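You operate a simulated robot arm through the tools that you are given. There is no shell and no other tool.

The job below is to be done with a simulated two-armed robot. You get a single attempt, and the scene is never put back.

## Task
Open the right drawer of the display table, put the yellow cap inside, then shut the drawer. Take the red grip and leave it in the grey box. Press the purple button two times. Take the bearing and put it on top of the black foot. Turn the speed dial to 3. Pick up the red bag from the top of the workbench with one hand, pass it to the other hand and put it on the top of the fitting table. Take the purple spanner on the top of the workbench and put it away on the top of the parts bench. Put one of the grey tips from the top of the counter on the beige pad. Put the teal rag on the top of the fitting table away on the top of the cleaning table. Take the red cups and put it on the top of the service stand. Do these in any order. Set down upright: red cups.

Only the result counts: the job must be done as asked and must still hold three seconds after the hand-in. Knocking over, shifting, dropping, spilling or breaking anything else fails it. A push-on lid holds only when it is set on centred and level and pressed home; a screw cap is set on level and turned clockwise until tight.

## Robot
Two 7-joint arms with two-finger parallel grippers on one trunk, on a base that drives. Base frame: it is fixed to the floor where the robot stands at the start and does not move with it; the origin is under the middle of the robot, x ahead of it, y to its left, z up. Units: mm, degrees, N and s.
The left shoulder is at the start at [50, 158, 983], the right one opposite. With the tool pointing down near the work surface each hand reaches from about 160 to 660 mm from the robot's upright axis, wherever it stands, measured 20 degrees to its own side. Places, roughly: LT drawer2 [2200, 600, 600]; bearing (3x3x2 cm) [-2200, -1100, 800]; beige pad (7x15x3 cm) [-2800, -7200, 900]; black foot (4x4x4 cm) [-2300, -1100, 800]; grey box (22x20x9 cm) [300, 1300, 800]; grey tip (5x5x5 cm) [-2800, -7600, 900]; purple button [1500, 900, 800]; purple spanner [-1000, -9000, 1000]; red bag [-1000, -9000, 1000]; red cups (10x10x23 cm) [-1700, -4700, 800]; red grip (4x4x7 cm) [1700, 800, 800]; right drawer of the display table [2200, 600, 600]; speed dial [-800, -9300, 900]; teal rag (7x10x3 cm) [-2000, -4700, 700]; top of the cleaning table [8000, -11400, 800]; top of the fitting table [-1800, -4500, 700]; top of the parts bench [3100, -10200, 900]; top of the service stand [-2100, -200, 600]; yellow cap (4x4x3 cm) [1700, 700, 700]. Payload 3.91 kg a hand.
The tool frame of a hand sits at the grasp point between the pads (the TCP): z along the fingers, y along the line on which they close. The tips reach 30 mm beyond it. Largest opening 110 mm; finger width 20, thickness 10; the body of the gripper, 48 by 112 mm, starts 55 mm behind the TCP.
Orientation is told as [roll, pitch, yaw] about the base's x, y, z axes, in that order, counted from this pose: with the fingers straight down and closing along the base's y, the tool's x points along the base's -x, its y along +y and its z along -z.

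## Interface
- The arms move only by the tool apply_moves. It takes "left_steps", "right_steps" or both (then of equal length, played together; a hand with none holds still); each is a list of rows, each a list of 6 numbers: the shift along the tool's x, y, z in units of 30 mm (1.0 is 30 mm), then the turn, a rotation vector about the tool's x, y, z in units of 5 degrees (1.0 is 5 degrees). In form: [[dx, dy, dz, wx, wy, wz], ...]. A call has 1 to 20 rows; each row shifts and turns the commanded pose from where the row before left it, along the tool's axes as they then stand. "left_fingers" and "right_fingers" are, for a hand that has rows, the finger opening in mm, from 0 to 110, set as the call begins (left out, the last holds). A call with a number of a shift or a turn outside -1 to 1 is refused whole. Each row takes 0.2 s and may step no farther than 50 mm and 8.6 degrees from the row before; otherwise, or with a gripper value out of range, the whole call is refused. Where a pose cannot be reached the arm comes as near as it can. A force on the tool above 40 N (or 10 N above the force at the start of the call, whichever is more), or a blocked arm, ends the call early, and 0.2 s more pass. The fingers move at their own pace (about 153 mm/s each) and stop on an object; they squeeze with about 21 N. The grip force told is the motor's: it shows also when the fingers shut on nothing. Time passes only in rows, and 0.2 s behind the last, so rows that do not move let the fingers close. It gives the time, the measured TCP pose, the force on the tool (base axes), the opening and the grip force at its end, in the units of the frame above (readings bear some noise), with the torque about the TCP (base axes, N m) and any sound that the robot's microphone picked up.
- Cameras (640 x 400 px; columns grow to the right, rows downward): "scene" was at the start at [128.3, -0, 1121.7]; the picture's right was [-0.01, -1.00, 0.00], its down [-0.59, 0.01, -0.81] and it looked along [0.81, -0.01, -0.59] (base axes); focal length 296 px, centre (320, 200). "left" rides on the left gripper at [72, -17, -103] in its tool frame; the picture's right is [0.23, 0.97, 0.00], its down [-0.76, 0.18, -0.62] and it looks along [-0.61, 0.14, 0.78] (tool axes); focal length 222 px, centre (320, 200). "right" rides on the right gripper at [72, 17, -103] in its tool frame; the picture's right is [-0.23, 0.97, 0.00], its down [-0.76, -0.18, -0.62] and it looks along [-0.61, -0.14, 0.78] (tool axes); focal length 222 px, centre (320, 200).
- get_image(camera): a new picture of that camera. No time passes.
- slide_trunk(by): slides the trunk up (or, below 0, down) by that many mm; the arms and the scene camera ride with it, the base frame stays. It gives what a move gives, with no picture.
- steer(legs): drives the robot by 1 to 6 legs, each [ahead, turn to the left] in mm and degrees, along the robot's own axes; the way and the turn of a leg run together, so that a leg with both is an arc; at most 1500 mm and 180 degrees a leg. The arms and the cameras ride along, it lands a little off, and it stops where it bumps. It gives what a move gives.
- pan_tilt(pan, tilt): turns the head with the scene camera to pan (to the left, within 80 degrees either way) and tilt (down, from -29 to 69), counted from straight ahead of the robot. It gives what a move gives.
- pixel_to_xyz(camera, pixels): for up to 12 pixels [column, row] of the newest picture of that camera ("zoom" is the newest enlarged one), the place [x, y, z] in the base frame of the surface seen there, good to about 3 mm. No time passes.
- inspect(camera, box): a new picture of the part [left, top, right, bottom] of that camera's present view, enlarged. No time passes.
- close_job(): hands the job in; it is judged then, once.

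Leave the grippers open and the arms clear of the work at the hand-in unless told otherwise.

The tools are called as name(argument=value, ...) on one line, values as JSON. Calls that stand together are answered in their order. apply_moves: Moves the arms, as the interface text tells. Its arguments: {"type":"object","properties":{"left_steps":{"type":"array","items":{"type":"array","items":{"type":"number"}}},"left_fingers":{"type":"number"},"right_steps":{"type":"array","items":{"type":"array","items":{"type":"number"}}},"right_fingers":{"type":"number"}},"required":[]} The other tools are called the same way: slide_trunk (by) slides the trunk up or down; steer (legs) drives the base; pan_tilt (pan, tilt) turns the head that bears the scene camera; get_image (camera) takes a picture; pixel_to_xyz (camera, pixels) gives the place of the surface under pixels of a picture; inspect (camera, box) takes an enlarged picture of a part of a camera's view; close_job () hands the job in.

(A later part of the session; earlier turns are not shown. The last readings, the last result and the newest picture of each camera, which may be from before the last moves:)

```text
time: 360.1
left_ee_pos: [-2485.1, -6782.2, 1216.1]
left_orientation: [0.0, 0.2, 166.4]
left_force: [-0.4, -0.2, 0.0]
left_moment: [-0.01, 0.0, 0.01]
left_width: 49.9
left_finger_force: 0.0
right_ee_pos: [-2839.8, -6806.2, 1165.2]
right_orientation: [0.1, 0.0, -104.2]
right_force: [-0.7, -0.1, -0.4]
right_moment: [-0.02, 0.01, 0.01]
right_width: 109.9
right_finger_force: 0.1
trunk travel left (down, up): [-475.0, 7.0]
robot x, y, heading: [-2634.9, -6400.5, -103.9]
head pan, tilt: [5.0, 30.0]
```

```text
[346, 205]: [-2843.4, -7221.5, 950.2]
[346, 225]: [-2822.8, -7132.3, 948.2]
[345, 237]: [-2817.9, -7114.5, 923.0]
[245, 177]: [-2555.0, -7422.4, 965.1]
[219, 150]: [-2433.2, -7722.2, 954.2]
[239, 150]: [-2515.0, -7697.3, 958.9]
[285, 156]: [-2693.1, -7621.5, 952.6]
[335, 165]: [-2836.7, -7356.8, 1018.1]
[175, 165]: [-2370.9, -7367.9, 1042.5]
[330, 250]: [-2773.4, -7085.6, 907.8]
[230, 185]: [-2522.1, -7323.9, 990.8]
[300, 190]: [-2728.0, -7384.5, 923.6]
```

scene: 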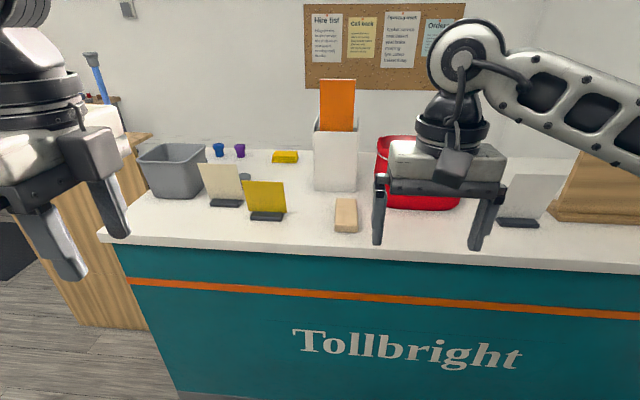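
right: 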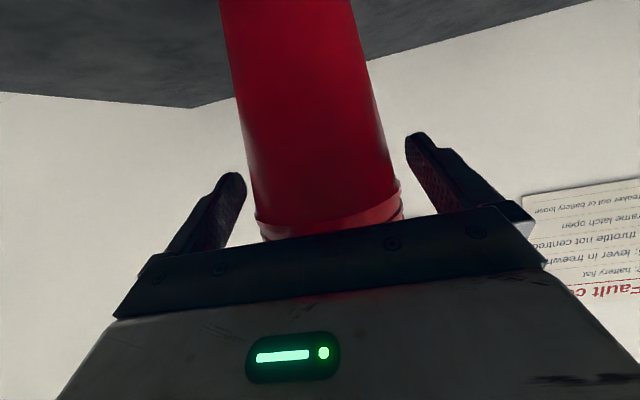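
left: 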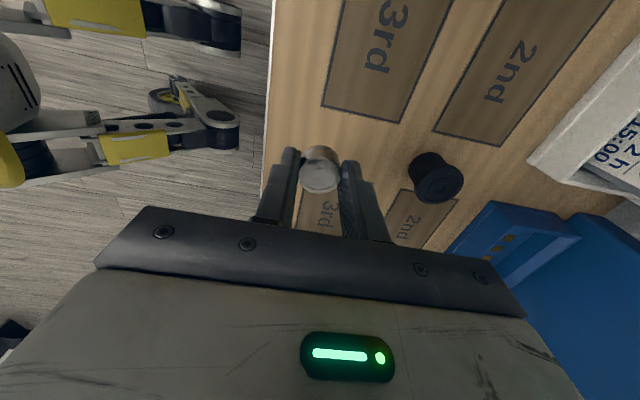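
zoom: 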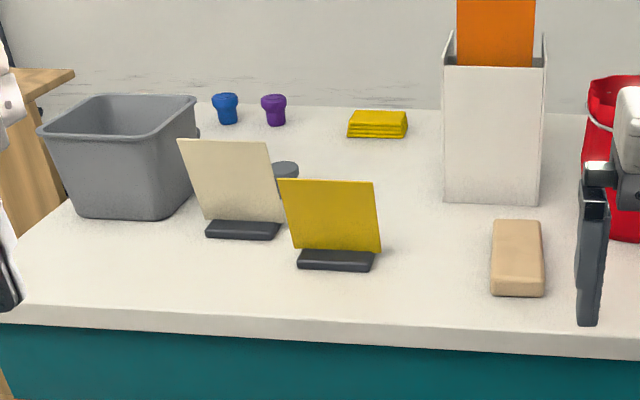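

I see the beige pad at (346,215) and a grey tip partly behind the beige card at (245,177). Counter top is ~922. I pull the right hand back and drive closer for a better look.

apply_moves(right_steps=[[1, 0, 0, 0, 0, 0], [1, 0, 0, 0, 0, 0], [1, 0, 0, 0, 0, 0], [1, 0, 0, 0, 0, 0], [0.5, 0, 0, 0, 0, 0]])

steer(legs=[[0, 24.6], [400, 0], [0, -25.7]])

pan_tilt(pan=0, tilt=38)

get_image(camera="scene")

```text
time: 361.3
left_ee_pos: [-2484.1, -6781.0, 1217.0]
left_orientation: [-0.1, 0.2, 166.4]
left_force: [0.5, 0.6, 0.1]
left_moment: [0.02, -0.02, 0.0]
left_width: 50.2
left_finger_force: 0.0
right_ee_pos: [-2806.3, -6676.3, 1164.3]
right_orientation: [0.1, 0.1, -104.3]
right_force: [-0.1, -0.3, 0.0]
right_moment: [0.01, 0.0, 0.03]
right_width: 110.0
right_finger_force: 0.1
trunk travel left (down, up): [-475.0, 7.0]
robot x, y, heading: [-2637.7, -6397.3, -103.9]
head pan, tilt: [5.0, 30.0]
```

```text
time: 366.4
left_ee_pos: [-2418.1, -7182.1, 1217.3]
left_orientation: [0.0, 0.3, 165.1]
left_force: [-0.6, -0.1, -0.5]
left_moment: [-0.03, -0.02, 0.0]
left_width: 50.1
left_finger_force: 0.1
right_ee_pos: [-2737.2, -7068.3, 1163.8]
right_orientation: [0.1, 0.1, -105.6]
right_force: [-1.1, -0.2, 0.4]
right_moment: [-0.01, 0.04, -0.02]
right_width: 109.9
right_finger_force: 0.0
trunk travel left (down, up): [-475.0, 7.0]
robot x, y, heading: [-2562.5, -6795.8, -105.2]
head pan, tilt: [5.0, 30.0]
```

```text
time: 367.1
left_ee_pos: [-2418.5, -7181.8, 1217.2]
left_orientation: [0.1, 0.2, 165.1]
left_force: [0.8, 0.1, 0.1]
left_moment: [0.0, 0.01, 0.02]
left_width: 50.0
left_finger_force: 0.0
right_ee_pos: [-2736.9, -7068.8, 1164.6]
right_orientation: [0.2, 0.2, -105.5]
right_force: [0.3, -0.9, -0.9]
right_moment: [-0.01, -0.03, -0.01]
right_width: 110.1
right_finger_force: 0.1
trunk travel left (down, up): [-475.0, 7.0]
robot x, y, heading: [-2557.0, -6796.7, -104.9]
head pan, tilt: [0.0, 38.0]
```

```text
taken
```

scene: 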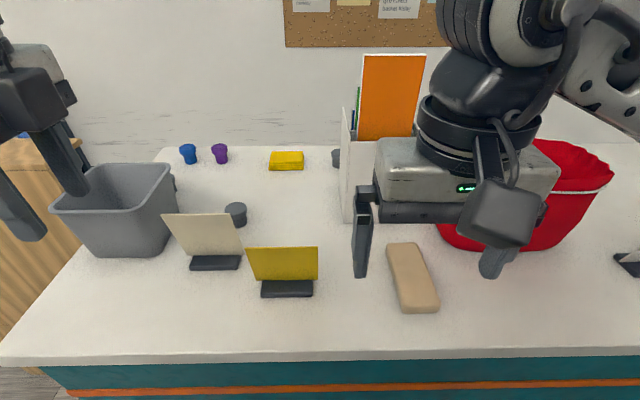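

Grey tip A is at (236,213), fully visible now. I zoom in and measure around it.

inspect(camera="scene", box=[150, 140, 350, 290])

pixel_to_xyz(camera="scene", pixels=[[236, 207], [227, 208], [245, 208], [237, 222], [200, 215], [235, 250], [225, 235], [172, 175], [160, 245], [260, 215], [335, 155], [300, 255]])

```text
2.67 times, centred on (250, 215) of scene
```

zoom: 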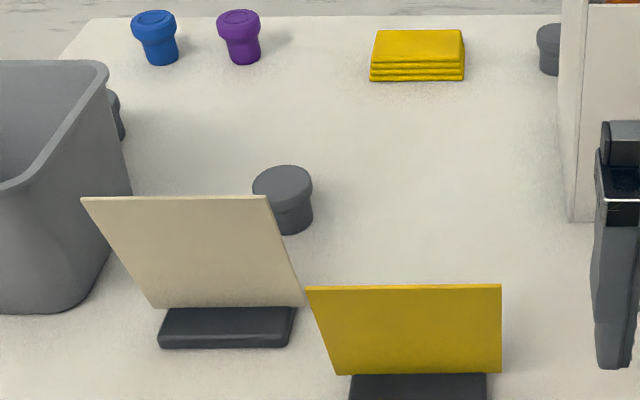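

```text
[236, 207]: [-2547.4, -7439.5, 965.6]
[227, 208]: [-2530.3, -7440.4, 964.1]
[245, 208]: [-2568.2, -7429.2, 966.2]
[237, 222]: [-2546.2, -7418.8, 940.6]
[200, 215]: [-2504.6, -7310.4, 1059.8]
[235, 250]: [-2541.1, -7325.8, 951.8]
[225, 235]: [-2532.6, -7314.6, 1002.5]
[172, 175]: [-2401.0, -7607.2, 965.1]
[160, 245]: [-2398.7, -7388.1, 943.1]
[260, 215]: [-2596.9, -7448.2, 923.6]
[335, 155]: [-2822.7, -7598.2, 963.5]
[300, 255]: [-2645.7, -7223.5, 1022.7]
```

Tip A's top centre is at (-2549,-7436,965). I turn the left hand back so its fingers close sideways, and nudge the base 25 mm closer.

apply_moves(left_steps=[[0, 0, 0, 0, 0, -1], [0, 0, 0, 0, 0, -1], [0, 0, 0, 0, 0, -1], [0, 0, 0, 0, 0, -1], [0, 0, 0, 0, 0, -1], [0, 0, 0, 0, 0, -1], [0, 0, 0, 0, 0, -1], [0, 0, 0, 0, 0, -1], [0, 0, 0, 0, 0, -1], [0, 0, 0, 0, 0, -1], [0, 0, 0, 0, 0, -1], [0, 0, 0, 0, 0, -1], [0, 0, 0, 0, 0, -1], [0, 0, 0, 0, 0, -1], [0, 0, 0, 0, 0, -1], [0, 0, 0, 0, 0, -1], [0, 0, 0, 0, 0, -1], [0, 0, 0, 0, 0, -1]], left_fingers=75)

steer(legs=[[25, 0]])

get_image(camera="left")

```text
time: 370.9
left_ee_pos: [-2419.3, -7181.3, 1215.9]
left_orientation: [0.2, 0.1, -104.8]
left_force: [-0.6, -0.7, 0.3]
left_moment: [0.01, 0.0, 0.0]
left_width: 74.8
left_finger_force: 0.2
right_ee_pos: [-2736.4, -7069.1, 1165.0]
right_orientation: [0.1, 0.1, -105.4]
right_force: [-0.2, 0.2, -0.3]
right_moment: [0.01, -0.01, 0.04]
right_width: 109.9
right_finger_force: 0.0
trunk travel left (down, up): [-475.0, 7.0]
robot x, y, heading: [-2562.5, -6798.1, -105.1]
head pan, tilt: [0.0, 38.0]
```

```text
time: 371.7
left_ee_pos: [-2424.6, -7206.9, 1216.0]
left_orientation: [0.2, -0.1, -104.9]
left_force: [-0.2, -0.4, -0.4]
left_moment: [0.02, -0.01, 0.04]
left_width: 75.0
left_finger_force: 0.0
right_ee_pos: [-2743.9, -7092.4, 1163.6]
right_orientation: [0.2, 0.1, -105.5]
right_force: [0.3, 0.4, 0.0]
right_moment: [0.03, -0.01, -0.03]
right_width: 110.0
right_finger_force: 0.1
trunk travel left (down, up): [-475.0, 7.0]
robot x, y, heading: [-2571.3, -6818.9, -105.0]
head pan, tilt: [0.0, 38.0]
```

```text
taken
```

left: 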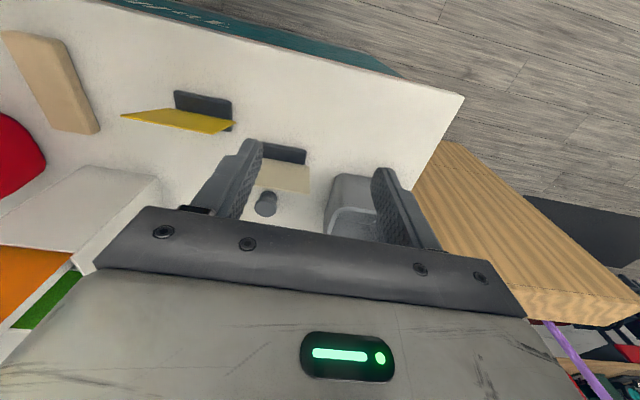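

I move the left hand over tip A, staying above the cards.

apply_moves(left_steps=[[-0.938, -0.227, 0.3, 0, 0, 0], [-0.938, -0.227, 0.3, 0, 0, 0], [-0.938, -0.227, 0.3, 0, 0, 0], [-0.938, -0.227, 0.3, 0, 0, 0], [-0.938, -0.227, 0.3, 0, 0, 0], [-0.938, -0.227, 0.3, 0, 0, 0], [-0.938, -0.227, 0.3, 0, 0, 0], [-0.938, -0.227, 0.3, 0, 0, 0], [-0.938, -0.227, 0.3, 0, 0, 0], [0, 0, 0, 0, 0, 0]])

get_image(camera="left")

get_image(camera="scene")

```text
time: 373.9
left_ee_pos: [-2548.3, -7434.8, 1135.2]
left_orientation: [0.2, 0.1, -104.9]
left_force: [-0.3, 0.2, 0.6]
left_moment: [-0.02, -0.03, 0.01]
left_width: 75.2
left_finger_force: 0.1
right_ee_pos: [-2743.3, -7091.3, 1164.0]
right_orientation: [0.0, 0.1, -105.5]
right_force: [0.7, 0.1, -0.2]
right_moment: [0.02, -0.01, 0.01]
right_width: 109.9
right_finger_force: 0.0
trunk travel left (down, up): [-475.0, 7.0]
robot x, y, heading: [-2567.1, -6821.7, -105.3]
head pan, tilt: [0.0, 38.0]
```

```text
taken
```

left: 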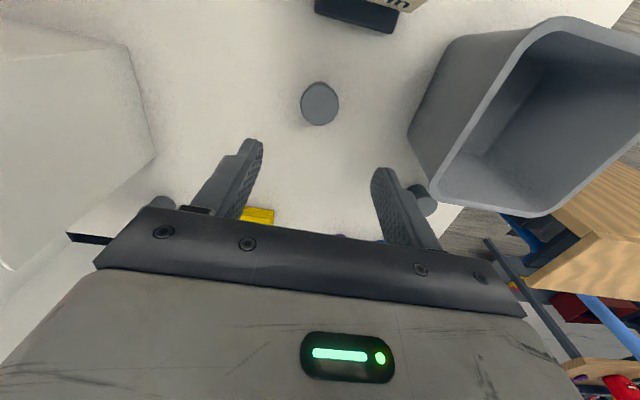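

```text
taken
```

scene: 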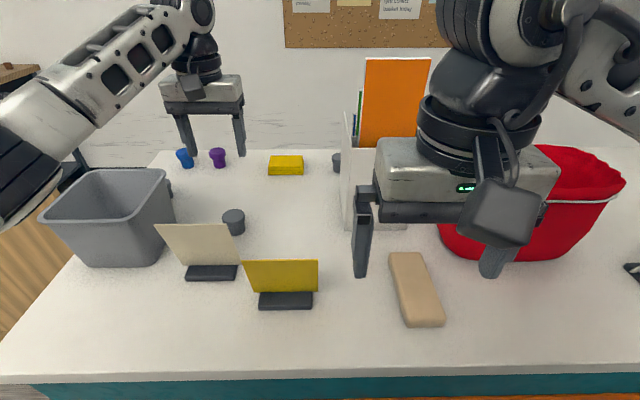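

pixel_to_xyz(camera="left", pixels=[[320, 103], [302, 103], [338, 103], [320, 84], [320, 122], [350, 5], [415, 130], [440, 190]])

inspect(camera="left", box=[260, 50, 380, 150])

```text
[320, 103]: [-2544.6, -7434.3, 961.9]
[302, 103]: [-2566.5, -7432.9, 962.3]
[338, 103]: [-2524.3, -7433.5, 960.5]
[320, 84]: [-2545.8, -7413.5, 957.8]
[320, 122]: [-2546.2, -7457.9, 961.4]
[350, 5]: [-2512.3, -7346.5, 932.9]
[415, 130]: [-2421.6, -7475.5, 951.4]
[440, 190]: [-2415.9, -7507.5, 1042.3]
```

```text
4.00 times, centred on (320, 100) of left
```

zoom: 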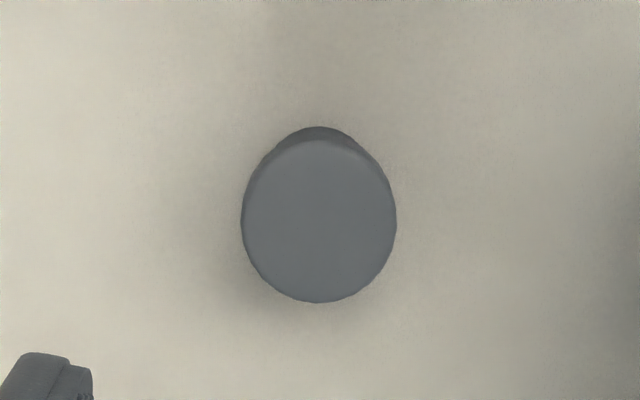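

Tip centre is (-2545,-7436), 3 mm off. I descend in two stages.

apply_moves(left_steps=[[0, 0.1, 0.9, 0, 0, 0], [0, 0, 0.9, 0, 0, 0], [0, 0, 0.9, 0, 0, 0], [0, 0, 0.9, 0, 0, 0], [0, 0, 0.9, 0, 0, 0], [0, 0, 0, 0, 0, 0]])

get_image(camera="left")

get_image(camera="scene")

```text
time: 375.3
left_ee_pos: [-2544.8, -7434.0, 1000.1]
left_orientation: [0.1, -0.1, -104.8]
left_force: [0.4, -0.4, 0.4]
left_moment: [-0.02, 0.01, 0.0]
left_width: 75.1
left_finger_force: 0.0
right_ee_pos: [-2744.0, -7093.1, 1163.1]
right_orientation: [0.1, 0.1, -105.5]
right_force: [0.3, 0.4, -0.6]
right_moment: [0.0, -0.03, 0.01]
right_width: 109.7
right_finger_force: 0.2
trunk travel left (down, up): [-475.0, 7.0]
robot x, y, heading: [-2569.2, -6821.9, -105.0]
head pan, tilt: [0.0, 38.0]
```

```text
taken
```

left: 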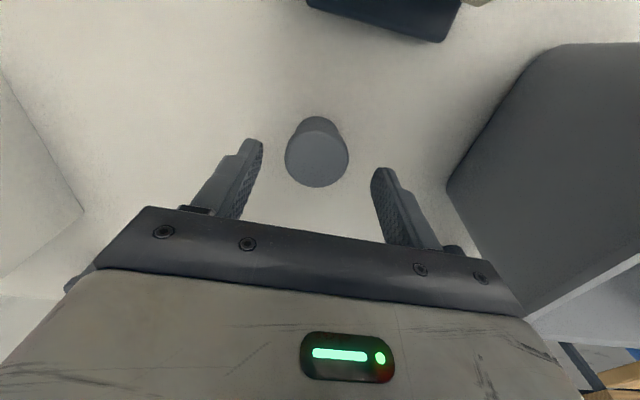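

```text
taken
```

scene: 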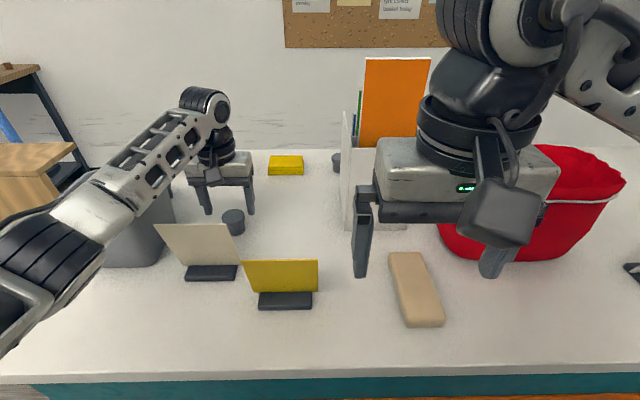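

The forearm passes over the grey bin. I check its height against the bin rim (1042).

pixel_to_xyz(camera="scene", pixels=[[150, 170], [130, 205], [100, 215], [60, 250], [105, 240], [40, 290], [160, 200], [150, 265]])

```text
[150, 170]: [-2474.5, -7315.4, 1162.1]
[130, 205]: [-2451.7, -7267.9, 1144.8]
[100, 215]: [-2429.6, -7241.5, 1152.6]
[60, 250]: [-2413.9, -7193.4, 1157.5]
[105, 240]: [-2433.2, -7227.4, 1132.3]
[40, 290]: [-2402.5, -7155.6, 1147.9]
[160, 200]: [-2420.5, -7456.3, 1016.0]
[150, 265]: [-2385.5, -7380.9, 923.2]
```

The forearm is at least 80 mm above and beside the bin. I descend 40 mm and close on the tip.

apply_moves(left_steps=[[0, 0, 0.5, 0, 0, 0], [0, 0, 0.5, 0, 0, 0], [0, 0, 0.33, 0, 0, 0], [0, 0, 0, 0, 0, 0]])

apply_moves(left_steps=[[0, 0, 0, 0, 0, 0], [0, 0, 0, 0, 0, 0], [0, 0, 0, 0, 0, 0]], left_fingers=20)

get_image(camera="left")

```text
time: 376.3
left_ee_pos: [-2545.7, -7434.9, 959.8]
left_orientation: [0.2, -0.1, -104.9]
left_force: [0.7, -0.2, -0.8]
left_moment: [-0.02, 0.02, -0.01]
left_width: 74.8
left_finger_force: 0.0
right_ee_pos: [-2743.0, -7091.9, 1165.2]
right_orientation: [0.1, 0.2, -105.5]
right_force: [-0.5, 0.4, -0.6]
right_moment: [-0.01, 0.0, 0.01]
right_width: 110.0
right_finger_force: 0.0
trunk travel left (down, up): [-475.0, 7.0]
robot x, y, heading: [-2564.5, -6815.7, -105.3]
head pan, tilt: [0.0, 38.0]
```

```text
time: 377.1
left_ee_pos: [-2545.3, -7435.8, 960.2]
left_orientation: [0.3, 0.1, -104.9]
left_force: [-1.1, 0.2, 1.0]
left_moment: [0.02, 0.02, 0.0]
left_width: 45.9
left_finger_force: 21.0
right_ee_pos: [-2744.0, -7091.6, 1163.7]
right_orientation: [0.1, 0.2, -105.5]
right_force: [0.5, -0.2, -0.1]
right_moment: [0.0, -0.01, 0.03]
right_width: 109.6
right_finger_force: 0.2
trunk travel left (down, up): [-475.0, 7.0]
robot x, y, heading: [-2571.5, -6820.0, -105.0]
head pan, tilt: [0.0, 38.0]
```

```text
taken
```

left: 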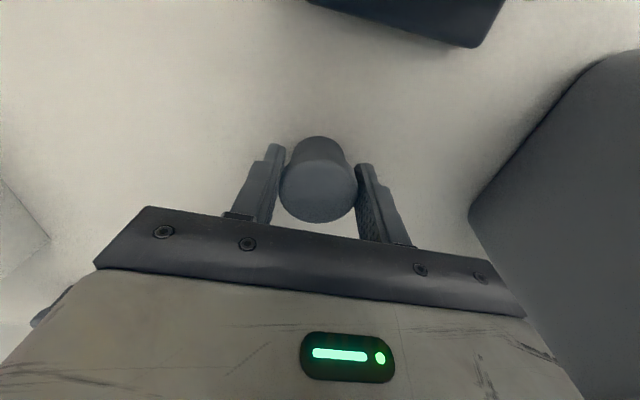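

Gripped (46 mm). I lift 140 mm, and measure the beige pad.

apply_moves(left_steps=[[0, 0, -0.5, 0, 0, 0], [0, 0, -0.8, 0, 0, 0], [0, 0, -0.9, 0, 0, 0], [0, 0, -0.9, 0, 0, 0], [0, 0, -0.9, 0, 0, 0], [0, 0, -0.7, 0, 0, 0]])

get_image(camera="scene")

pixel_to_xyz(camera="scene", pixels=[[393, 256], [419, 254], [441, 314], [409, 318], [416, 288], [405, 285], [428, 285], [395, 300], [450, 300]])

```text
time: 378.5
left_ee_pos: [-2544.3, -7434.9, 1102.2]
left_orientation: [0.2, 0.0, -104.8]
left_force: [0.0, 0.1, -0.7]
left_moment: [-0.02, 0.02, -0.02]
left_width: 46.0
left_finger_force: 20.8
right_ee_pos: [-2743.1, -7090.8, 1163.7]
right_orientation: [0.1, 0.2, -105.5]
right_force: [0.8, -0.4, 0.0]
right_moment: [-0.02, 0.01, 0.0]
right_width: 110.0
right_finger_force: 0.1
trunk travel left (down, up): [-475.0, 7.0]
robot x, y, heading: [-2567.2, -6818.7, -105.1]
head pan, tilt: [0.0, 38.0]
```

```text
taken
```

scene: 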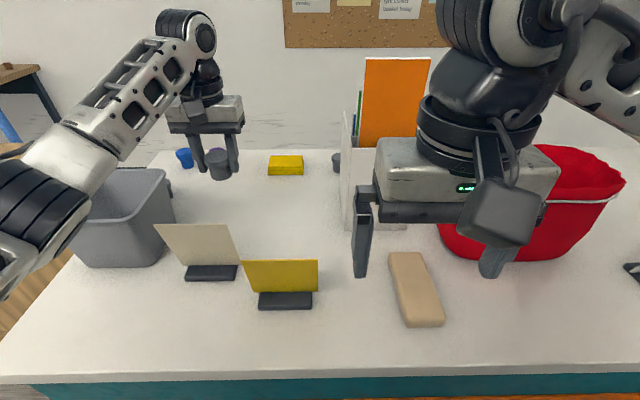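

```text
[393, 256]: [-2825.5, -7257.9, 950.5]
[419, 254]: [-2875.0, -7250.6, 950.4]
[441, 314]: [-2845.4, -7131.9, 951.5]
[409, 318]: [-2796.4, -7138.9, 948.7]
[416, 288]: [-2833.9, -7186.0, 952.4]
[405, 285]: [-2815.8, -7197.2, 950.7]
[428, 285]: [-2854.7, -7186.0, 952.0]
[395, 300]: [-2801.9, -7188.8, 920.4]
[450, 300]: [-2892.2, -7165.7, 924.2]
```

The pad's centre is (-2835,-7194), top 951. The right hand is in the way, so I move it 270 mm to the right while raising the left hand a bit.

apply_moves(left_steps=[[0, 0, -0.8, 0, 0, 0], [0, 0, -0.8, 0, 0, 0], [0, 0, 0, 0, 0, 0], [0, 0, 0, 0, 0, 0], [0, 0, 0, 0, 0, 0], [0, 0, 0, 0, 0, 0], [0, 0, 0, 0, 0, 0], [0, 0, 0, 0, 0, 0], [0, 0, 0, 0, 0, 0]], right_steps=[[0, -1, 0, 0, 0, 0], [0, -1, 0, 0, 0, 0], [0, -1, 0, 0, 0, 0], [0, -1, 0, 0, 0, 0], [0, -1, 0, 0, 0, 0], [0, -1, 0, 0, 0, 0], [0, -1, 0, 0, 0, 0], [0, -1, 0, 0, 0, 0], [0, -1, 0, 0, 0, 0]])

get_image(camera="scene")

```text
time: 380.5
left_ee_pos: [-2545.2, -7432.5, 1150.2]
left_orientation: [0.3, 0.0, -104.8]
left_force: [-0.4, 0.8, -1.0]
left_moment: [0.01, -0.03, -0.01]
left_width: 45.6
left_finger_force: 21.2
right_ee_pos: [-3004.7, -7019.2, 1164.7]
right_orientation: [0.1, 0.1, -105.5]
right_force: [0.7, -0.8, 0.1]
right_moment: [-0.03, 0.0, 0.01]
right_width: 110.1
right_finger_force: 0.1
trunk travel left (down, up): [-475.0, 7.0]
robot x, y, heading: [-2570.5, -6818.2, -105.3]
head pan, tilt: [0.0, 38.0]
```

```text
taken
```

scene: 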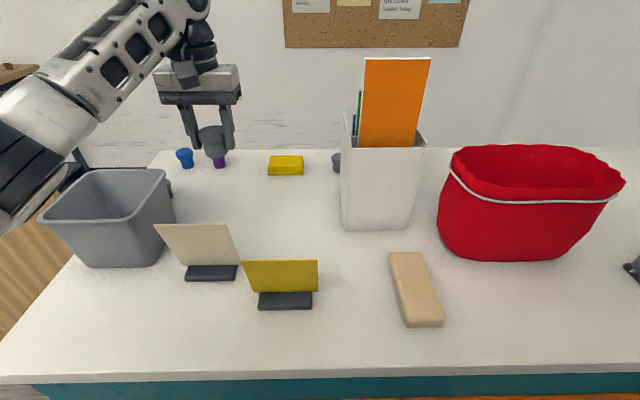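

Clear. I carry the tip over the pad at height 1150.

apply_moves(left_steps=[[0.433, -0.948, 0, 0, 0, 0], [0.433, -0.948, 0, 0, 0, 0], [0.433, -0.948, 0, 0, 0, 0], [0.433, -0.948, 0, 0, 0, 0], [0.433, -0.948, 0, 0, 0, 0], [0.433, -0.948, 0, 0, 0, 0], [0.433, -0.948, 0, 0, 0, 0], [0.433, -0.948, 0, 0, 0, 0], [0.433, -0.948, 0, 0, 0, 0], [0.433, -0.948, 0, 0, 0, 0], [0.433, -0.948, 0, 0, 0, 0], [0.433, -0.948, 0, 0, 0, 0], [0, 0, 0, 0, 0, 0]])

get_image(camera="left")

get_image(camera="scene")

```text
time: 383.3
left_ee_pos: [-2836.3, -7194.3, 1146.1]
left_orientation: [0.2, 0.0, -104.8]
left_force: [0.0, 0.3, -0.8]
left_moment: [0.01, 0.0, 0.01]
left_width: 45.9
left_finger_force: 21.1
right_ee_pos: [-3004.3, -7019.9, 1165.7]
right_orientation: [0.1, 0.1, -105.5]
right_force: [0.0, -0.9, -1.1]
right_moment: [-0.02, -0.01, 0.0]
right_width: 110.0
right_finger_force: 0.0
trunk travel left (down, up): [-475.0, 7.0]
robot x, y, heading: [-2566.7, -6817.7, -104.9]
head pan, tilt: [0.0, 38.0]
```

```text
taken
```

left: 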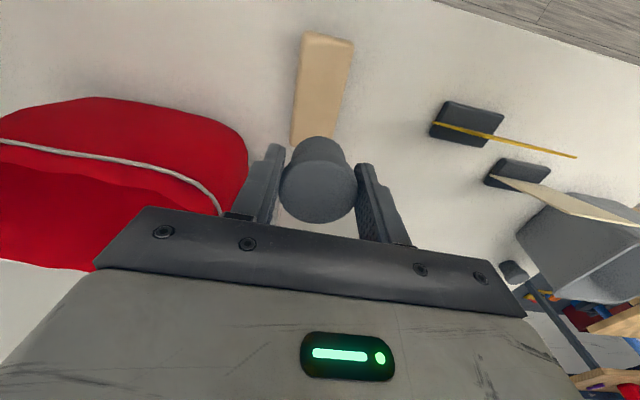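

```text
taken
```

scene: 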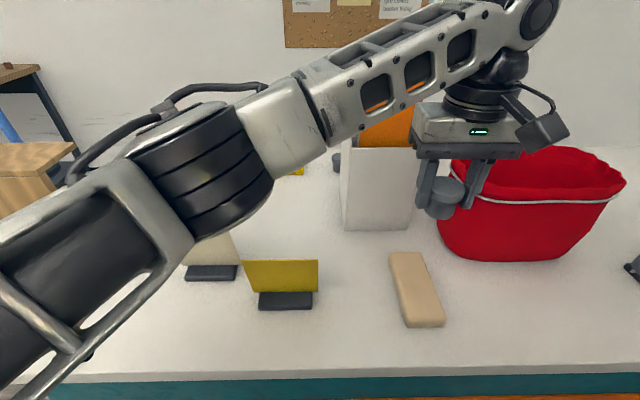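

I check how close the red bin is and verify the pad once more.

pixel_to_xyz(camera="scene", pixels=[[440, 225], [455, 250], [500, 258], [416, 288], [408, 225]])

pixel_to_xyz(camera="left", pixels=[[305, 40], [350, 45], [325, 60], [298, 140], [338, 135], [235, 135], [215, 170]])

```text
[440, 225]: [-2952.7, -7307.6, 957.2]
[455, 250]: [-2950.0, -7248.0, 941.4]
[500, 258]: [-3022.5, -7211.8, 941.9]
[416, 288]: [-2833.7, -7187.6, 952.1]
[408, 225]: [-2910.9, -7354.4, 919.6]
```

```text
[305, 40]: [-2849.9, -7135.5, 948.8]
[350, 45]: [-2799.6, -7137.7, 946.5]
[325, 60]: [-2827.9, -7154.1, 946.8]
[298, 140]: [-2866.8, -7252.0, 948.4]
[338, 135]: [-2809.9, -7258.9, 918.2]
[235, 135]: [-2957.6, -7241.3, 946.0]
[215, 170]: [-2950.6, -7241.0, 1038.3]
```

All clear. I lower to just above the pad.

apply_moves(left_steps=[[0, 0, 0.9, 0, 0, 0], [0, 0, 0.9, 0, 0, 0], [0, 0, 0.9, 0, 0, 0], [0, 0, 0.9, 0, 0, 0], [0, 0, 0.9, 0, 0, 0], [0, 0, 0.5, 0, 0, 0], [0, 0, 0, 0, 0, 0]])

get_image(camera="left")

get_image(camera="scene")

```text
time: 384.9
left_ee_pos: [-2834.3, -7196.3, 997.3]
left_orientation: [0.3, 0.0, -105.0]
left_force: [0.5, -0.6, -0.4]
left_moment: [0.0, 0.02, 0.01]
left_width: 45.9
left_finger_force: 20.4
right_ee_pos: [-3005.7, -7021.8, 1165.2]
right_orientation: [0.1, 0.2, -105.5]
right_force: [0.7, 1.2, 0.2]
right_moment: [0.01, -0.03, 0.0]
right_width: 110.2
right_finger_force: 0.1
trunk travel left (down, up): [-475.0, 7.0]
robot x, y, heading: [-2568.4, -6819.6, -105.3]
head pan, tilt: [0.0, 38.0]
```

```text
taken
```

left: 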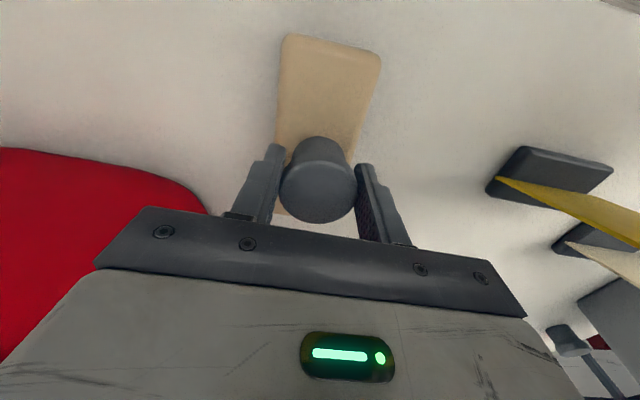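

```text
taken
```

scene: 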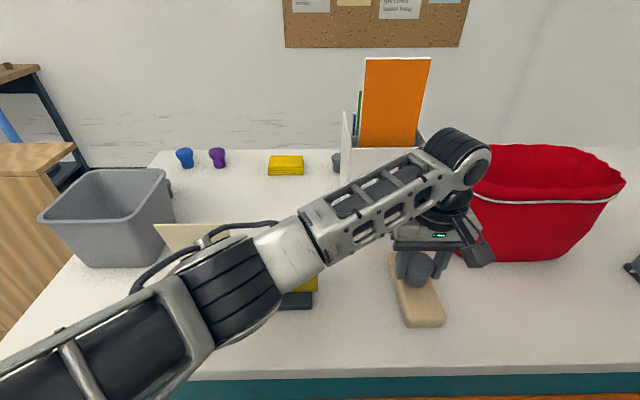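

The elbow is near the cards. I check its clearance before the last 9 mm.

pixel_to_xyz(camera="scene", pixels=[[240, 310], [270, 300], [300, 285], [215, 345], [230, 260], [310, 300], [305, 280]])

inspect(camera="scene", box=[140, 200, 460, 400])

```text
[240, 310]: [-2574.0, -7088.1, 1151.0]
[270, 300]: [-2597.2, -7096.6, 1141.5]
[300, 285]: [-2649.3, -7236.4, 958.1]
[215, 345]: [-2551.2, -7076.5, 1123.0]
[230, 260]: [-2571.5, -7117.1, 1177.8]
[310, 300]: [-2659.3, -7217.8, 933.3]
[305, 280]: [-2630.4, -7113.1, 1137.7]
```

```text
2.00 times, centred on (300, 300) of scene
```

zoom: 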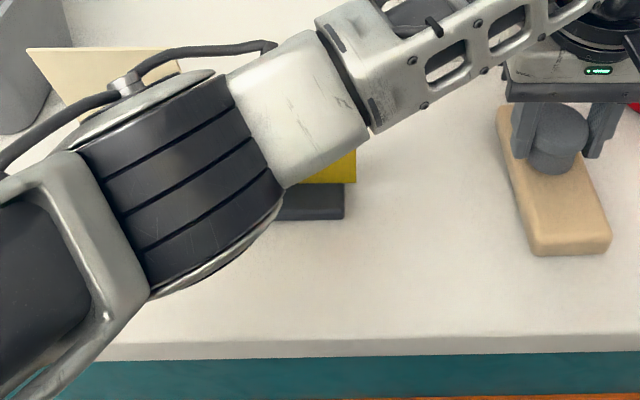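

The elbow is at ≥1120 and in front of the cards. I lower until contact.

apply_moves(left_steps=[[0, 0, 0.15, 0, 0, 0], [0, 0, 0.1, 0, 0, 0], [0, 0, 0.05, 0, 0, 0]])

```text
time: 385.7
left_ee_pos: [-2834.2, -7197.9, 987.9]
left_orientation: [0.2, 0.0, -105.0]
left_force: [-0.6, -0.4, -1.6]
left_moment: [0.03, -0.02, 0.03]
left_width: 45.8
left_finger_force: 21.2
right_ee_pos: [-3005.2, -7020.9, 1164.4]
right_orientation: [0.1, 0.1, -105.5]
right_force: [0.0, -0.3, -0.1]
right_moment: [0.0, -0.01, -0.03]
right_width: 110.1
right_finger_force: 0.1
trunk travel left (down, up): [-475.0, 7.0]
robot x, y, heading: [-2567.4, -6822.8, -105.3]
head pan, tilt: [0.0, 38.0]
```

apply_moves(left_steps=[[0, 0, 0.06, 0, 0, 0], [0, 0, 0.06, 0, 0, 0]])

inspect(camera="scene", box=[370, 210, 490, 340])

```text
time: 386.3
left_ee_pos: [-2834.2, -7195.1, 989.0]
left_orientation: [0.0, -0.4, -104.9]
left_force: [4.5, 1.5, 20.2]
left_moment: [0.07, -0.33, 0.02]
left_width: 45.6
left_finger_force: 20.8
right_ee_pos: [-3004.6, -7017.6, 1165.9]
right_orientation: [-0.1, 0.0, -105.5]
right_force: [0.0, 0.0, 0.4]
right_moment: [0.02, -0.02, 0.0]
right_width: 110.0
right_finger_force: 0.1
trunk travel left (down, up): [-475.0, 7.0]
robot x, y, heading: [-2567.5, -6820.3, -105.0]
head pan, tilt: [0.0, 38.0]
```

```text
3.08 times, centred on (430, 275) of scene
```

zoom: 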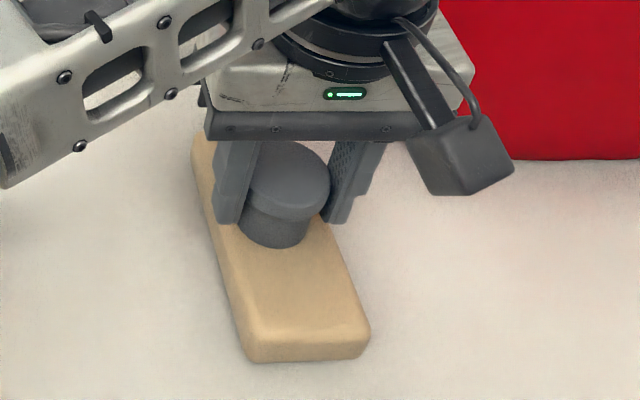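

The tip stands on the pad (20 N contact). I ease off 1 mm and open.

apply_moves(left_steps=[[0, 0, -0.05, 0, 0, 0], [0, 0, 0, 0, 0, 0], [0, 0, 0, 0, 0, 0]], left_fingers=75)

apply_moves(left_steps=[[0, 0, -0.5, 0, 0, 0], [0, 0, -0.9, 0, 0, 0], [0, 0, -0.9, 0, 0, 0], [0, 0, -0.9, 0, 0, 0], [0, 0, -0.9, 0, 0, 0], [0, 0, -0.9, 0, 0, 0]])

get_image(camera="left")

inspect(camera="scene", box=[370, 210, 490, 340])

```text
time: 387.1
left_ee_pos: [-2835.3, -7197.3, 987.6]
left_orientation: [0.1, -0.1, -104.9]
left_force: [0.0, 0.2, 0.1]
left_moment: [0.0, -0.03, 0.02]
left_width: 75.0
left_finger_force: 0.0
right_ee_pos: [-3005.1, -7019.1, 1164.4]
right_orientation: [0.1, 0.0, -105.5]
right_force: [0.3, 0.0, -0.8]
right_moment: [0.01, -0.02, 0.02]
right_width: 110.0
right_finger_force: 0.1
trunk travel left (down, up): [-475.0, 7.0]
robot x, y, heading: [-2567.4, -6821.1, -105.2]
head pan, tilt: [0.0, 38.0]
```

```text
time: 388.5
left_ee_pos: [-2834.9, -7196.0, 1137.4]
left_orientation: [0.2, 0.1, -104.9]
left_force: [0.3, 0.2, 0.3]
left_moment: [0.01, 0.0, 0.0]
left_width: 75.2
left_finger_force: 0.2
right_ee_pos: [-3004.1, -7020.3, 1165.4]
right_orientation: [0.1, 0.1, -105.6]
right_force: [-0.2, -0.1, 0.4]
right_moment: [0.0, -0.04, 0.0]
right_width: 109.8
right_finger_force: 0.0
trunk travel left (down, up): [-475.0, 7.0]
robot x, y, heading: [-2566.9, -6821.4, -105.2]
head pan, tilt: [0.0, 38.0]
```

```text
taken
```

left: 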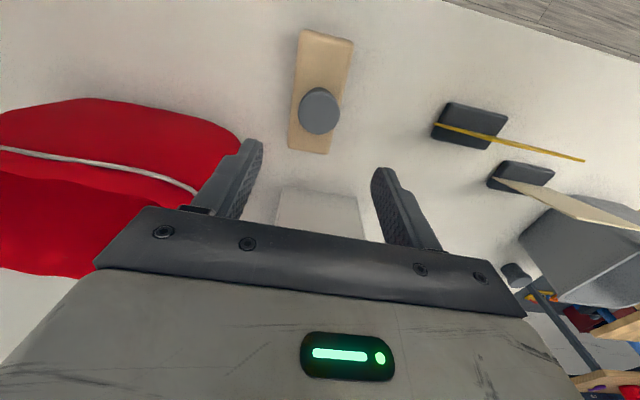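

```text
3.08 times, centred on (430, 275) of scene
```

zoom: 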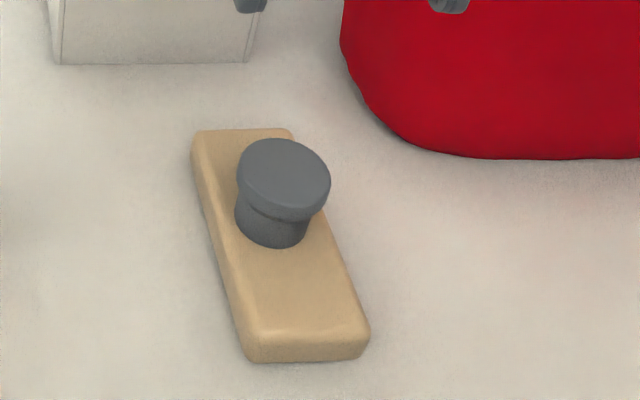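

The tip stands securely on the pad. I draw the left hand back to its own side, then back off and lower the trunk.

apply_moves(left_steps=[[0.3, 1, 0, 0, 0, 0], [0.3, 1, 0, 0, 0, 0], [0.3, 1, 0, 0, 0, 0], [0.3, 1, 0, 0, 0, 0], [0.3, 1, 0, 0, 0, 0], [0.3, 1, 0, 0, 0, 0], [0.3, 1, 0, 0, 0, 0], [0.3, 1, 0, 0, 0, 0], [0.3, 1, 0, 0, 0, 0], [0.3, 1, 0, 0, 0, 0], [0.3, 1, 0, 0, 0, 0]], right_steps=[[0, 0.4, 0, 0, 0, 0], [0, 0.4, 0, 0, 0, 0], [0, 0.4, 0, 0, 0, 0], [0, 0.4, 0, 0, 0, 0], [0, 0.4, 0, 0, 0, 0], [0, 0.4, 0, 0, 0, 0], [0, 0.4, 0, 0, 0, 0], [0, 0.4, 0, 0, 0, 0], [0, 0.4, 0, 0, 0, 0], [0, 0.4, 0, 0, 0, 0], [0, 0.4, 0, 0, 0, 0]])

steer(legs=[[-450, 0]])

slide_trunk(by=-230)

pan_tilt(pan=45, tilt=12)

get_image(camera="scene")

```text
time: 390.9
left_ee_pos: [-2489.9, -7183.7, 1138.9]
left_orientation: [0.3, 0.0, -104.9]
left_force: [0.5, -0.3, -0.5]
left_moment: [-0.02, 0.04, 0.0]
left_width: 75.1
left_finger_force: 0.0
right_ee_pos: [-2876.9, -7055.2, 1163.8]
right_orientation: [0.0, 0.0, -105.5]
right_force: [-0.7, 0.3, 0.4]
right_moment: [0.02, 0.0, 0.01]
right_width: 110.1
right_finger_force: 0.0
trunk travel left (down, up): [-475.0, 7.0]
robot x, y, heading: [-2568.7, -6823.6, -105.0]
head pan, tilt: [0.0, 38.0]
```

```text
time: 393.6
left_ee_pos: [-2374.6, -6751.6, 1138.2]
left_orientation: [0.2, 0.0, -105.1]
left_force: [-0.2, 0.4, -0.1]
left_moment: [0.04, 0.04, 0.01]
left_width: 75.2
left_finger_force: 0.0
right_ee_pos: [-2761.1, -6620.9, 1163.1]
right_orientation: [0.1, 0.0, -105.7]
right_force: [0.2, -1.1, -0.3]
right_moment: [-0.04, -0.04, -0.03]
right_width: 110.0
right_finger_force: 0.1
trunk travel left (down, up): [-475.0, 7.0]
robot x, y, heading: [-2450.8, -6392.7, -105.3]
head pan, tilt: [0.0, 38.0]
```

```text
time: 396.0
left_ee_pos: [-2374.8, -6751.7, 907.3]
left_orientation: [0.2, 0.1, -105.1]
left_force: [-0.1, 0.9, -0.5]
left_moment: [0.01, -0.02, 0.01]
left_width: 74.7
left_finger_force: 0.0
right_ee_pos: [-2760.9, -6620.7, 932.9]
right_orientation: [0.2, 0.1, -105.8]
right_force: [-0.3, -0.1, -0.1]
right_moment: [0.01, -0.04, 0.0]
right_width: 109.8
right_finger_force: 0.0
trunk travel left (down, up): [-245.0, 237.0]
robot x, y, heading: [-2451.9, -6391.6, -105.4]
head pan, tilt: [0.0, 38.0]
```

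```text
time: 397.2
left_ee_pos: [-2374.5, -6753.3, 908.2]
left_orientation: [0.3, 0.0, -105.1]
left_force: [0.3, 0.4, 0.8]
left_moment: [0.0, 0.0, -0.02]
left_width: 75.3
left_finger_force: 0.2
right_ee_pos: [-2759.8, -6622.3, 933.0]
right_orientation: [0.2, 0.2, -105.7]
right_force: [-0.2, -0.2, 0.4]
right_moment: [0.02, -0.02, -0.01]
right_width: 110.0
right_finger_force: 0.1
trunk travel left (down, up): [-245.0, 237.0]
robot x, y, heading: [-2451.6, -6387.7, -105.7]
head pan, tilt: [45.0, 12.0]
```

```text
taken
```

scene: 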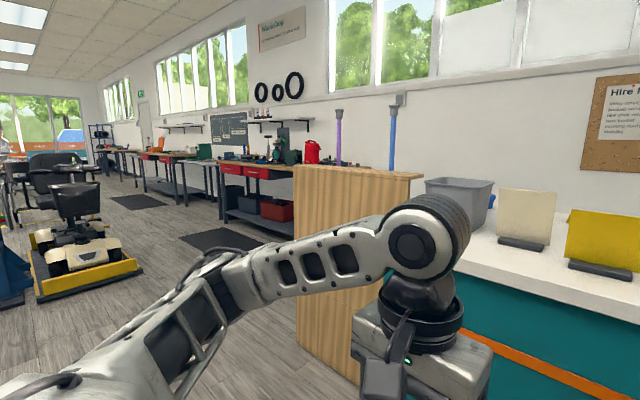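

I see the workbench (red drawers, something red at (312,152)) beyond the plywood screen. I measure obstacles on the way.

pixel_to_xyz(camera="scene", pixels=[[140, 268], [40, 302], [425, 180], [295, 170], [300, 340], [270, 205], [225, 165], [312, 150], [205, 205], [240, 235], [280, 150], [150, 190]])

inspect(camera="scene", box=[90, 80, 350, 250])

```text
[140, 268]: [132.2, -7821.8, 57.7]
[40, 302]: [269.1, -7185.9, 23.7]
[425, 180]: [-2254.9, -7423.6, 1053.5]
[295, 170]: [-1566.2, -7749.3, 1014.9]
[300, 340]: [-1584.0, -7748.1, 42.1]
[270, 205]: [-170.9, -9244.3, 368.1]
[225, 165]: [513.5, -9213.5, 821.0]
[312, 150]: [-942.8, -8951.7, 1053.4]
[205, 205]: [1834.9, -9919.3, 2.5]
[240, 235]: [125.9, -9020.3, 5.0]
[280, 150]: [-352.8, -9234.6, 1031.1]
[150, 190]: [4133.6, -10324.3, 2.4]
```

```text
2.35 times, centred on (220, 165) of scene
```

zoom: 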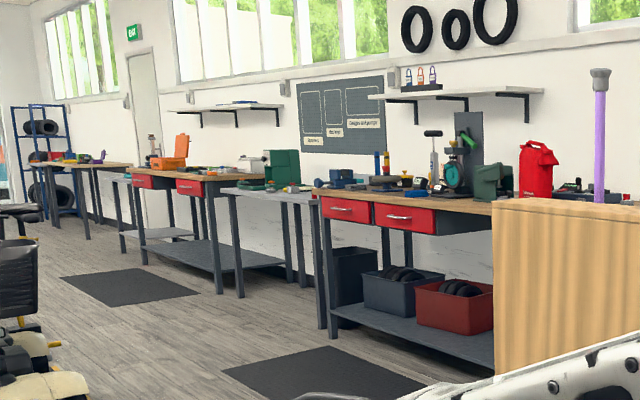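

The red bag is at (-943,-8952). I drive around the plywood screen: first along +U, then turn toward the workbench.

steer(legs=[[0, 90.5], [1000, 0], [1000, 0], [0, -90], [950, 0]])

pan_tilt(pan=0, tilt=22)

get_image(camera="scene")

```text
time: 419.6
left_ee_pos: [-713.1, -8220.7, 908.0]
left_orientation: [0.1, 0.1, -107.2]
left_force: [0.9, 0.1, -0.2]
left_moment: [-0.01, 0.01, 0.02]
left_width: 75.1
left_finger_force: 0.0
right_ee_pos: [-1094.3, -8074.9, 934.7]
right_orientation: [0.1, 0.1, -107.8]
right_force: [0.1, 0.2, 0.3]
right_moment: [-0.03, 0.01, -0.02]
right_width: 110.1
right_finger_force: 0.0
trunk travel left (down, up): [-245.0, 237.0]
robot x, y, heading: [-775.8, -7856.4, -107.5]
head pan, tilt: [45.0, 12.0]
```

```text
time: 420.7
left_ee_pos: [-712.0, -8220.0, 907.8]
left_orientation: [0.2, 0.0, -107.1]
left_force: [0.4, 1.1, 0.0]
left_moment: [0.01, 0.05, -0.01]
left_width: 75.0
left_finger_force: 0.0
right_ee_pos: [-1094.0, -8076.2, 932.6]
right_orientation: [0.1, 0.1, -107.8]
right_force: [-0.4, 0.8, -0.7]
right_moment: [-0.03, 0.02, 0.01]
right_width: 109.9
right_finger_force: 0.1
trunk travel left (down, up): [-245.0, 237.0]
robot x, y, heading: [-771.6, -7857.6, -107.2]
head pan, tilt: [0.0, 22.0]
```

```text
taken
```

scene: 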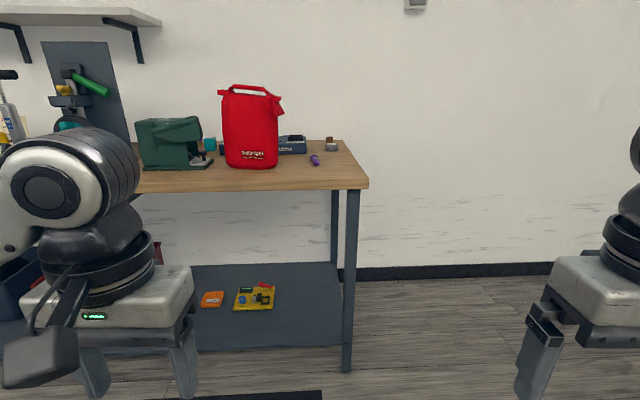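

I see the red bag at (250,125), a small purple thing at (315,160), and other items. I zoom in and measure.

inspect(camera="scene", box=[100, 70, 380, 210])

pixel_to_xyz(camera="scene", pixels=[[250, 125], [250, 95], [225, 130], [278, 130], [250, 165], [315, 160], [332, 145], [290, 145], [365, 185], [300, 187], [180, 190], [350, 365]])

```text
2.29 times, centred on (240, 140) of scene
```

zoom: 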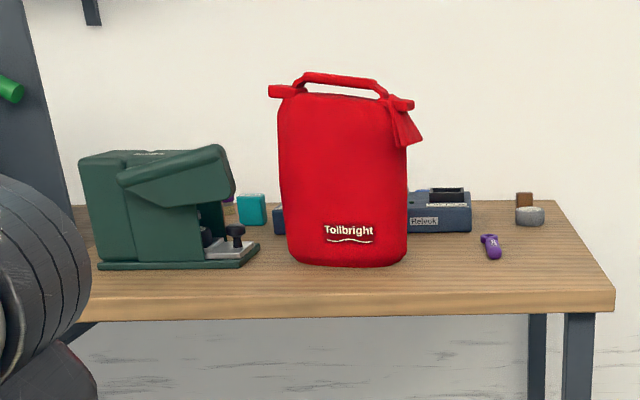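

```text
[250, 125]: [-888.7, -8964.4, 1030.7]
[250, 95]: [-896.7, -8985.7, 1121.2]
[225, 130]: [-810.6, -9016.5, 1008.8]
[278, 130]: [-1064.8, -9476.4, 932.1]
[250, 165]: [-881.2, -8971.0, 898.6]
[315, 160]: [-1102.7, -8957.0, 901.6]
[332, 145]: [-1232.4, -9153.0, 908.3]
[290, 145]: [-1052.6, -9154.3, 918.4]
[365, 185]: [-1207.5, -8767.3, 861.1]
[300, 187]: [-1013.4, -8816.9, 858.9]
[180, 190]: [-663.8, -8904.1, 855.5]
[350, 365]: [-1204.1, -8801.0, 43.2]
```

I drive 560 mm closer, raise the trunk and look down onto the bench.

steer(legs=[[540, 2.2]])

slide_trunk(by=230)

pan_tilt(pan=15, tilt=35)

get_image(camera="scene")

```text
time: 423.8
left_ee_pos: [-839.8, -8729.2, 909.6]
left_orientation: [0.2, 0.1, -104.1]
left_force: [0.0, 0.7, 1.0]
left_moment: [0.0, -0.02, 0.01]
left_width: 75.0
left_finger_force: 0.0
right_ee_pos: [-1228.0, -8603.4, 933.4]
right_orientation: [0.1, 0.1, -104.8]
right_force: [-0.4, 0.4, -0.5]
right_moment: [0.03, -0.02, 0.06]
right_width: 109.8
right_finger_force: 0.1
trunk travel left (down, up): [-245.0, 237.0]
robot x, y, heading: [-923.5, -8368.4, -104.3]
head pan, tilt: [0.0, 22.0]
```

```text
time: 426.2
left_ee_pos: [-840.0, -8727.6, 1138.9]
left_orientation: [0.2, 0.0, -104.2]
left_force: [-0.1, -0.2, 0.1]
left_moment: [0.01, 0.02, 0.0]
left_width: 75.0
left_finger_force: 0.0
right_ee_pos: [-1228.4, -8604.0, 1163.1]
right_orientation: [0.1, 0.1, -104.8]
right_force: [0.5, 0.1, 0.2]
right_moment: [0.02, -0.01, -0.04]
right_width: 110.1
right_finger_force: 0.0
trunk travel left (down, up): [-475.0, 7.0]
robot x, y, heading: [-921.3, -8365.4, -104.6]
head pan, tilt: [0.0, 22.0]
```

```text
time: 427.0
left_ee_pos: [-839.9, -8728.2, 1138.7]
left_orientation: [0.2, 0.0, -104.2]
left_force: [-0.5, 0.2, 0.8]
left_moment: [-0.02, 0.0, 0.0]
left_width: 75.0
left_finger_force: 0.0
right_ee_pos: [-1229.2, -8603.1, 1163.2]
right_orientation: [0.1, 0.1, -104.8]
right_force: [0.2, -0.5, 0.0]
right_moment: [-0.01, 0.01, -0.02]
right_width: 109.8
right_finger_force: 0.0
trunk travel left (down, up): [-475.0, 7.0]
robot x, y, heading: [-921.9, -8366.1, -104.5]
head pan, tilt: [15.0, 35.0]
```

```text
taken
```

scene: 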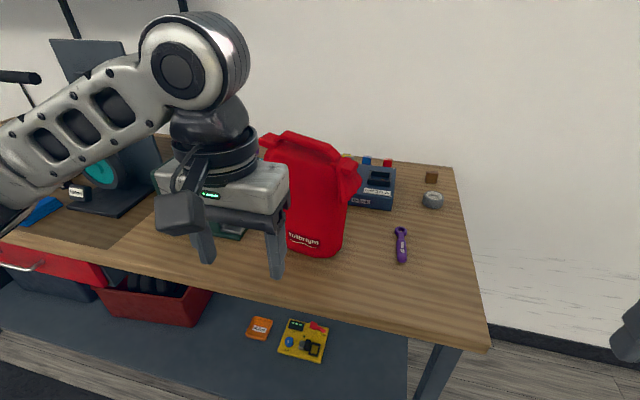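

The purple spanner lies at (401,244). The left hand blocks part of the view; I move it back and to the left... Let me first measure a few things.

pixel_to_xyz(camera="scene", pixels=[[401, 232], [403, 258], [432, 198], [432, 177], [375, 190], [320, 160], [300, 210], [340, 250], [100, 170], [60, 195], [355, 180], [310, 145]])

apply_moves(left_steps=[[1, 0.6, 0, 0, 0, 0], [1, 0.6, 0, 0, 0, 0], [1, 0.6, 0, 0, 0, 0], [1, 0.6, 0, 0, 0, 0]])

get_image(camera="scene")

```text
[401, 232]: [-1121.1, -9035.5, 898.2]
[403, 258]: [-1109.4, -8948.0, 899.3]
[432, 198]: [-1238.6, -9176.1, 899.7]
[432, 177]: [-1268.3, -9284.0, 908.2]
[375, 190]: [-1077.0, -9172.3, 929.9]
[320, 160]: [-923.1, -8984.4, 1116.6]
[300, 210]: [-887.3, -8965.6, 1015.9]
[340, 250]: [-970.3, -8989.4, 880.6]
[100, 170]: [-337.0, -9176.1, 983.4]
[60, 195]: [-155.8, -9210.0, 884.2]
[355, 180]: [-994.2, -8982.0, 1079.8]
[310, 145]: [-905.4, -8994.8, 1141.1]
```

```text
time: 428.0
left_ee_pos: [-743.8, -8657.5, 1153.1]
left_orientation: [0.2, 0.1, -104.2]
left_force: [0.9, 0.2, -0.7]
left_moment: [-0.03, 0.0, -0.03]
left_width: 75.4
left_finger_force: 0.1
left hand out of reach, approached as far as the arm can: row 3, 4
right_ee_pos: [-1226.6, -8603.9, 1163.5]
right_orientation: [0.0, 0.0, -104.8]
right_force: [0.7, 1.0, -1.4]
right_moment: [-0.01, -0.01, 0.02]
right_width: 109.9
right_finger_force: 0.1
trunk travel left (down, up): [-475.0, 7.0]
robot x, y, heading: [-918.9, -8368.8, -104.4]
head pan, tilt: [15.0, 35.0]
```

```text
taken
```

scene: 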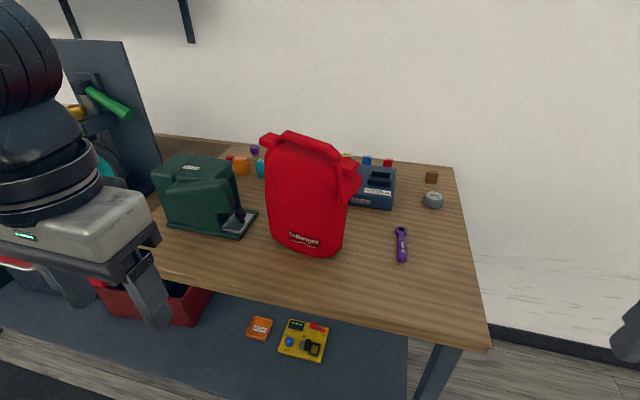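

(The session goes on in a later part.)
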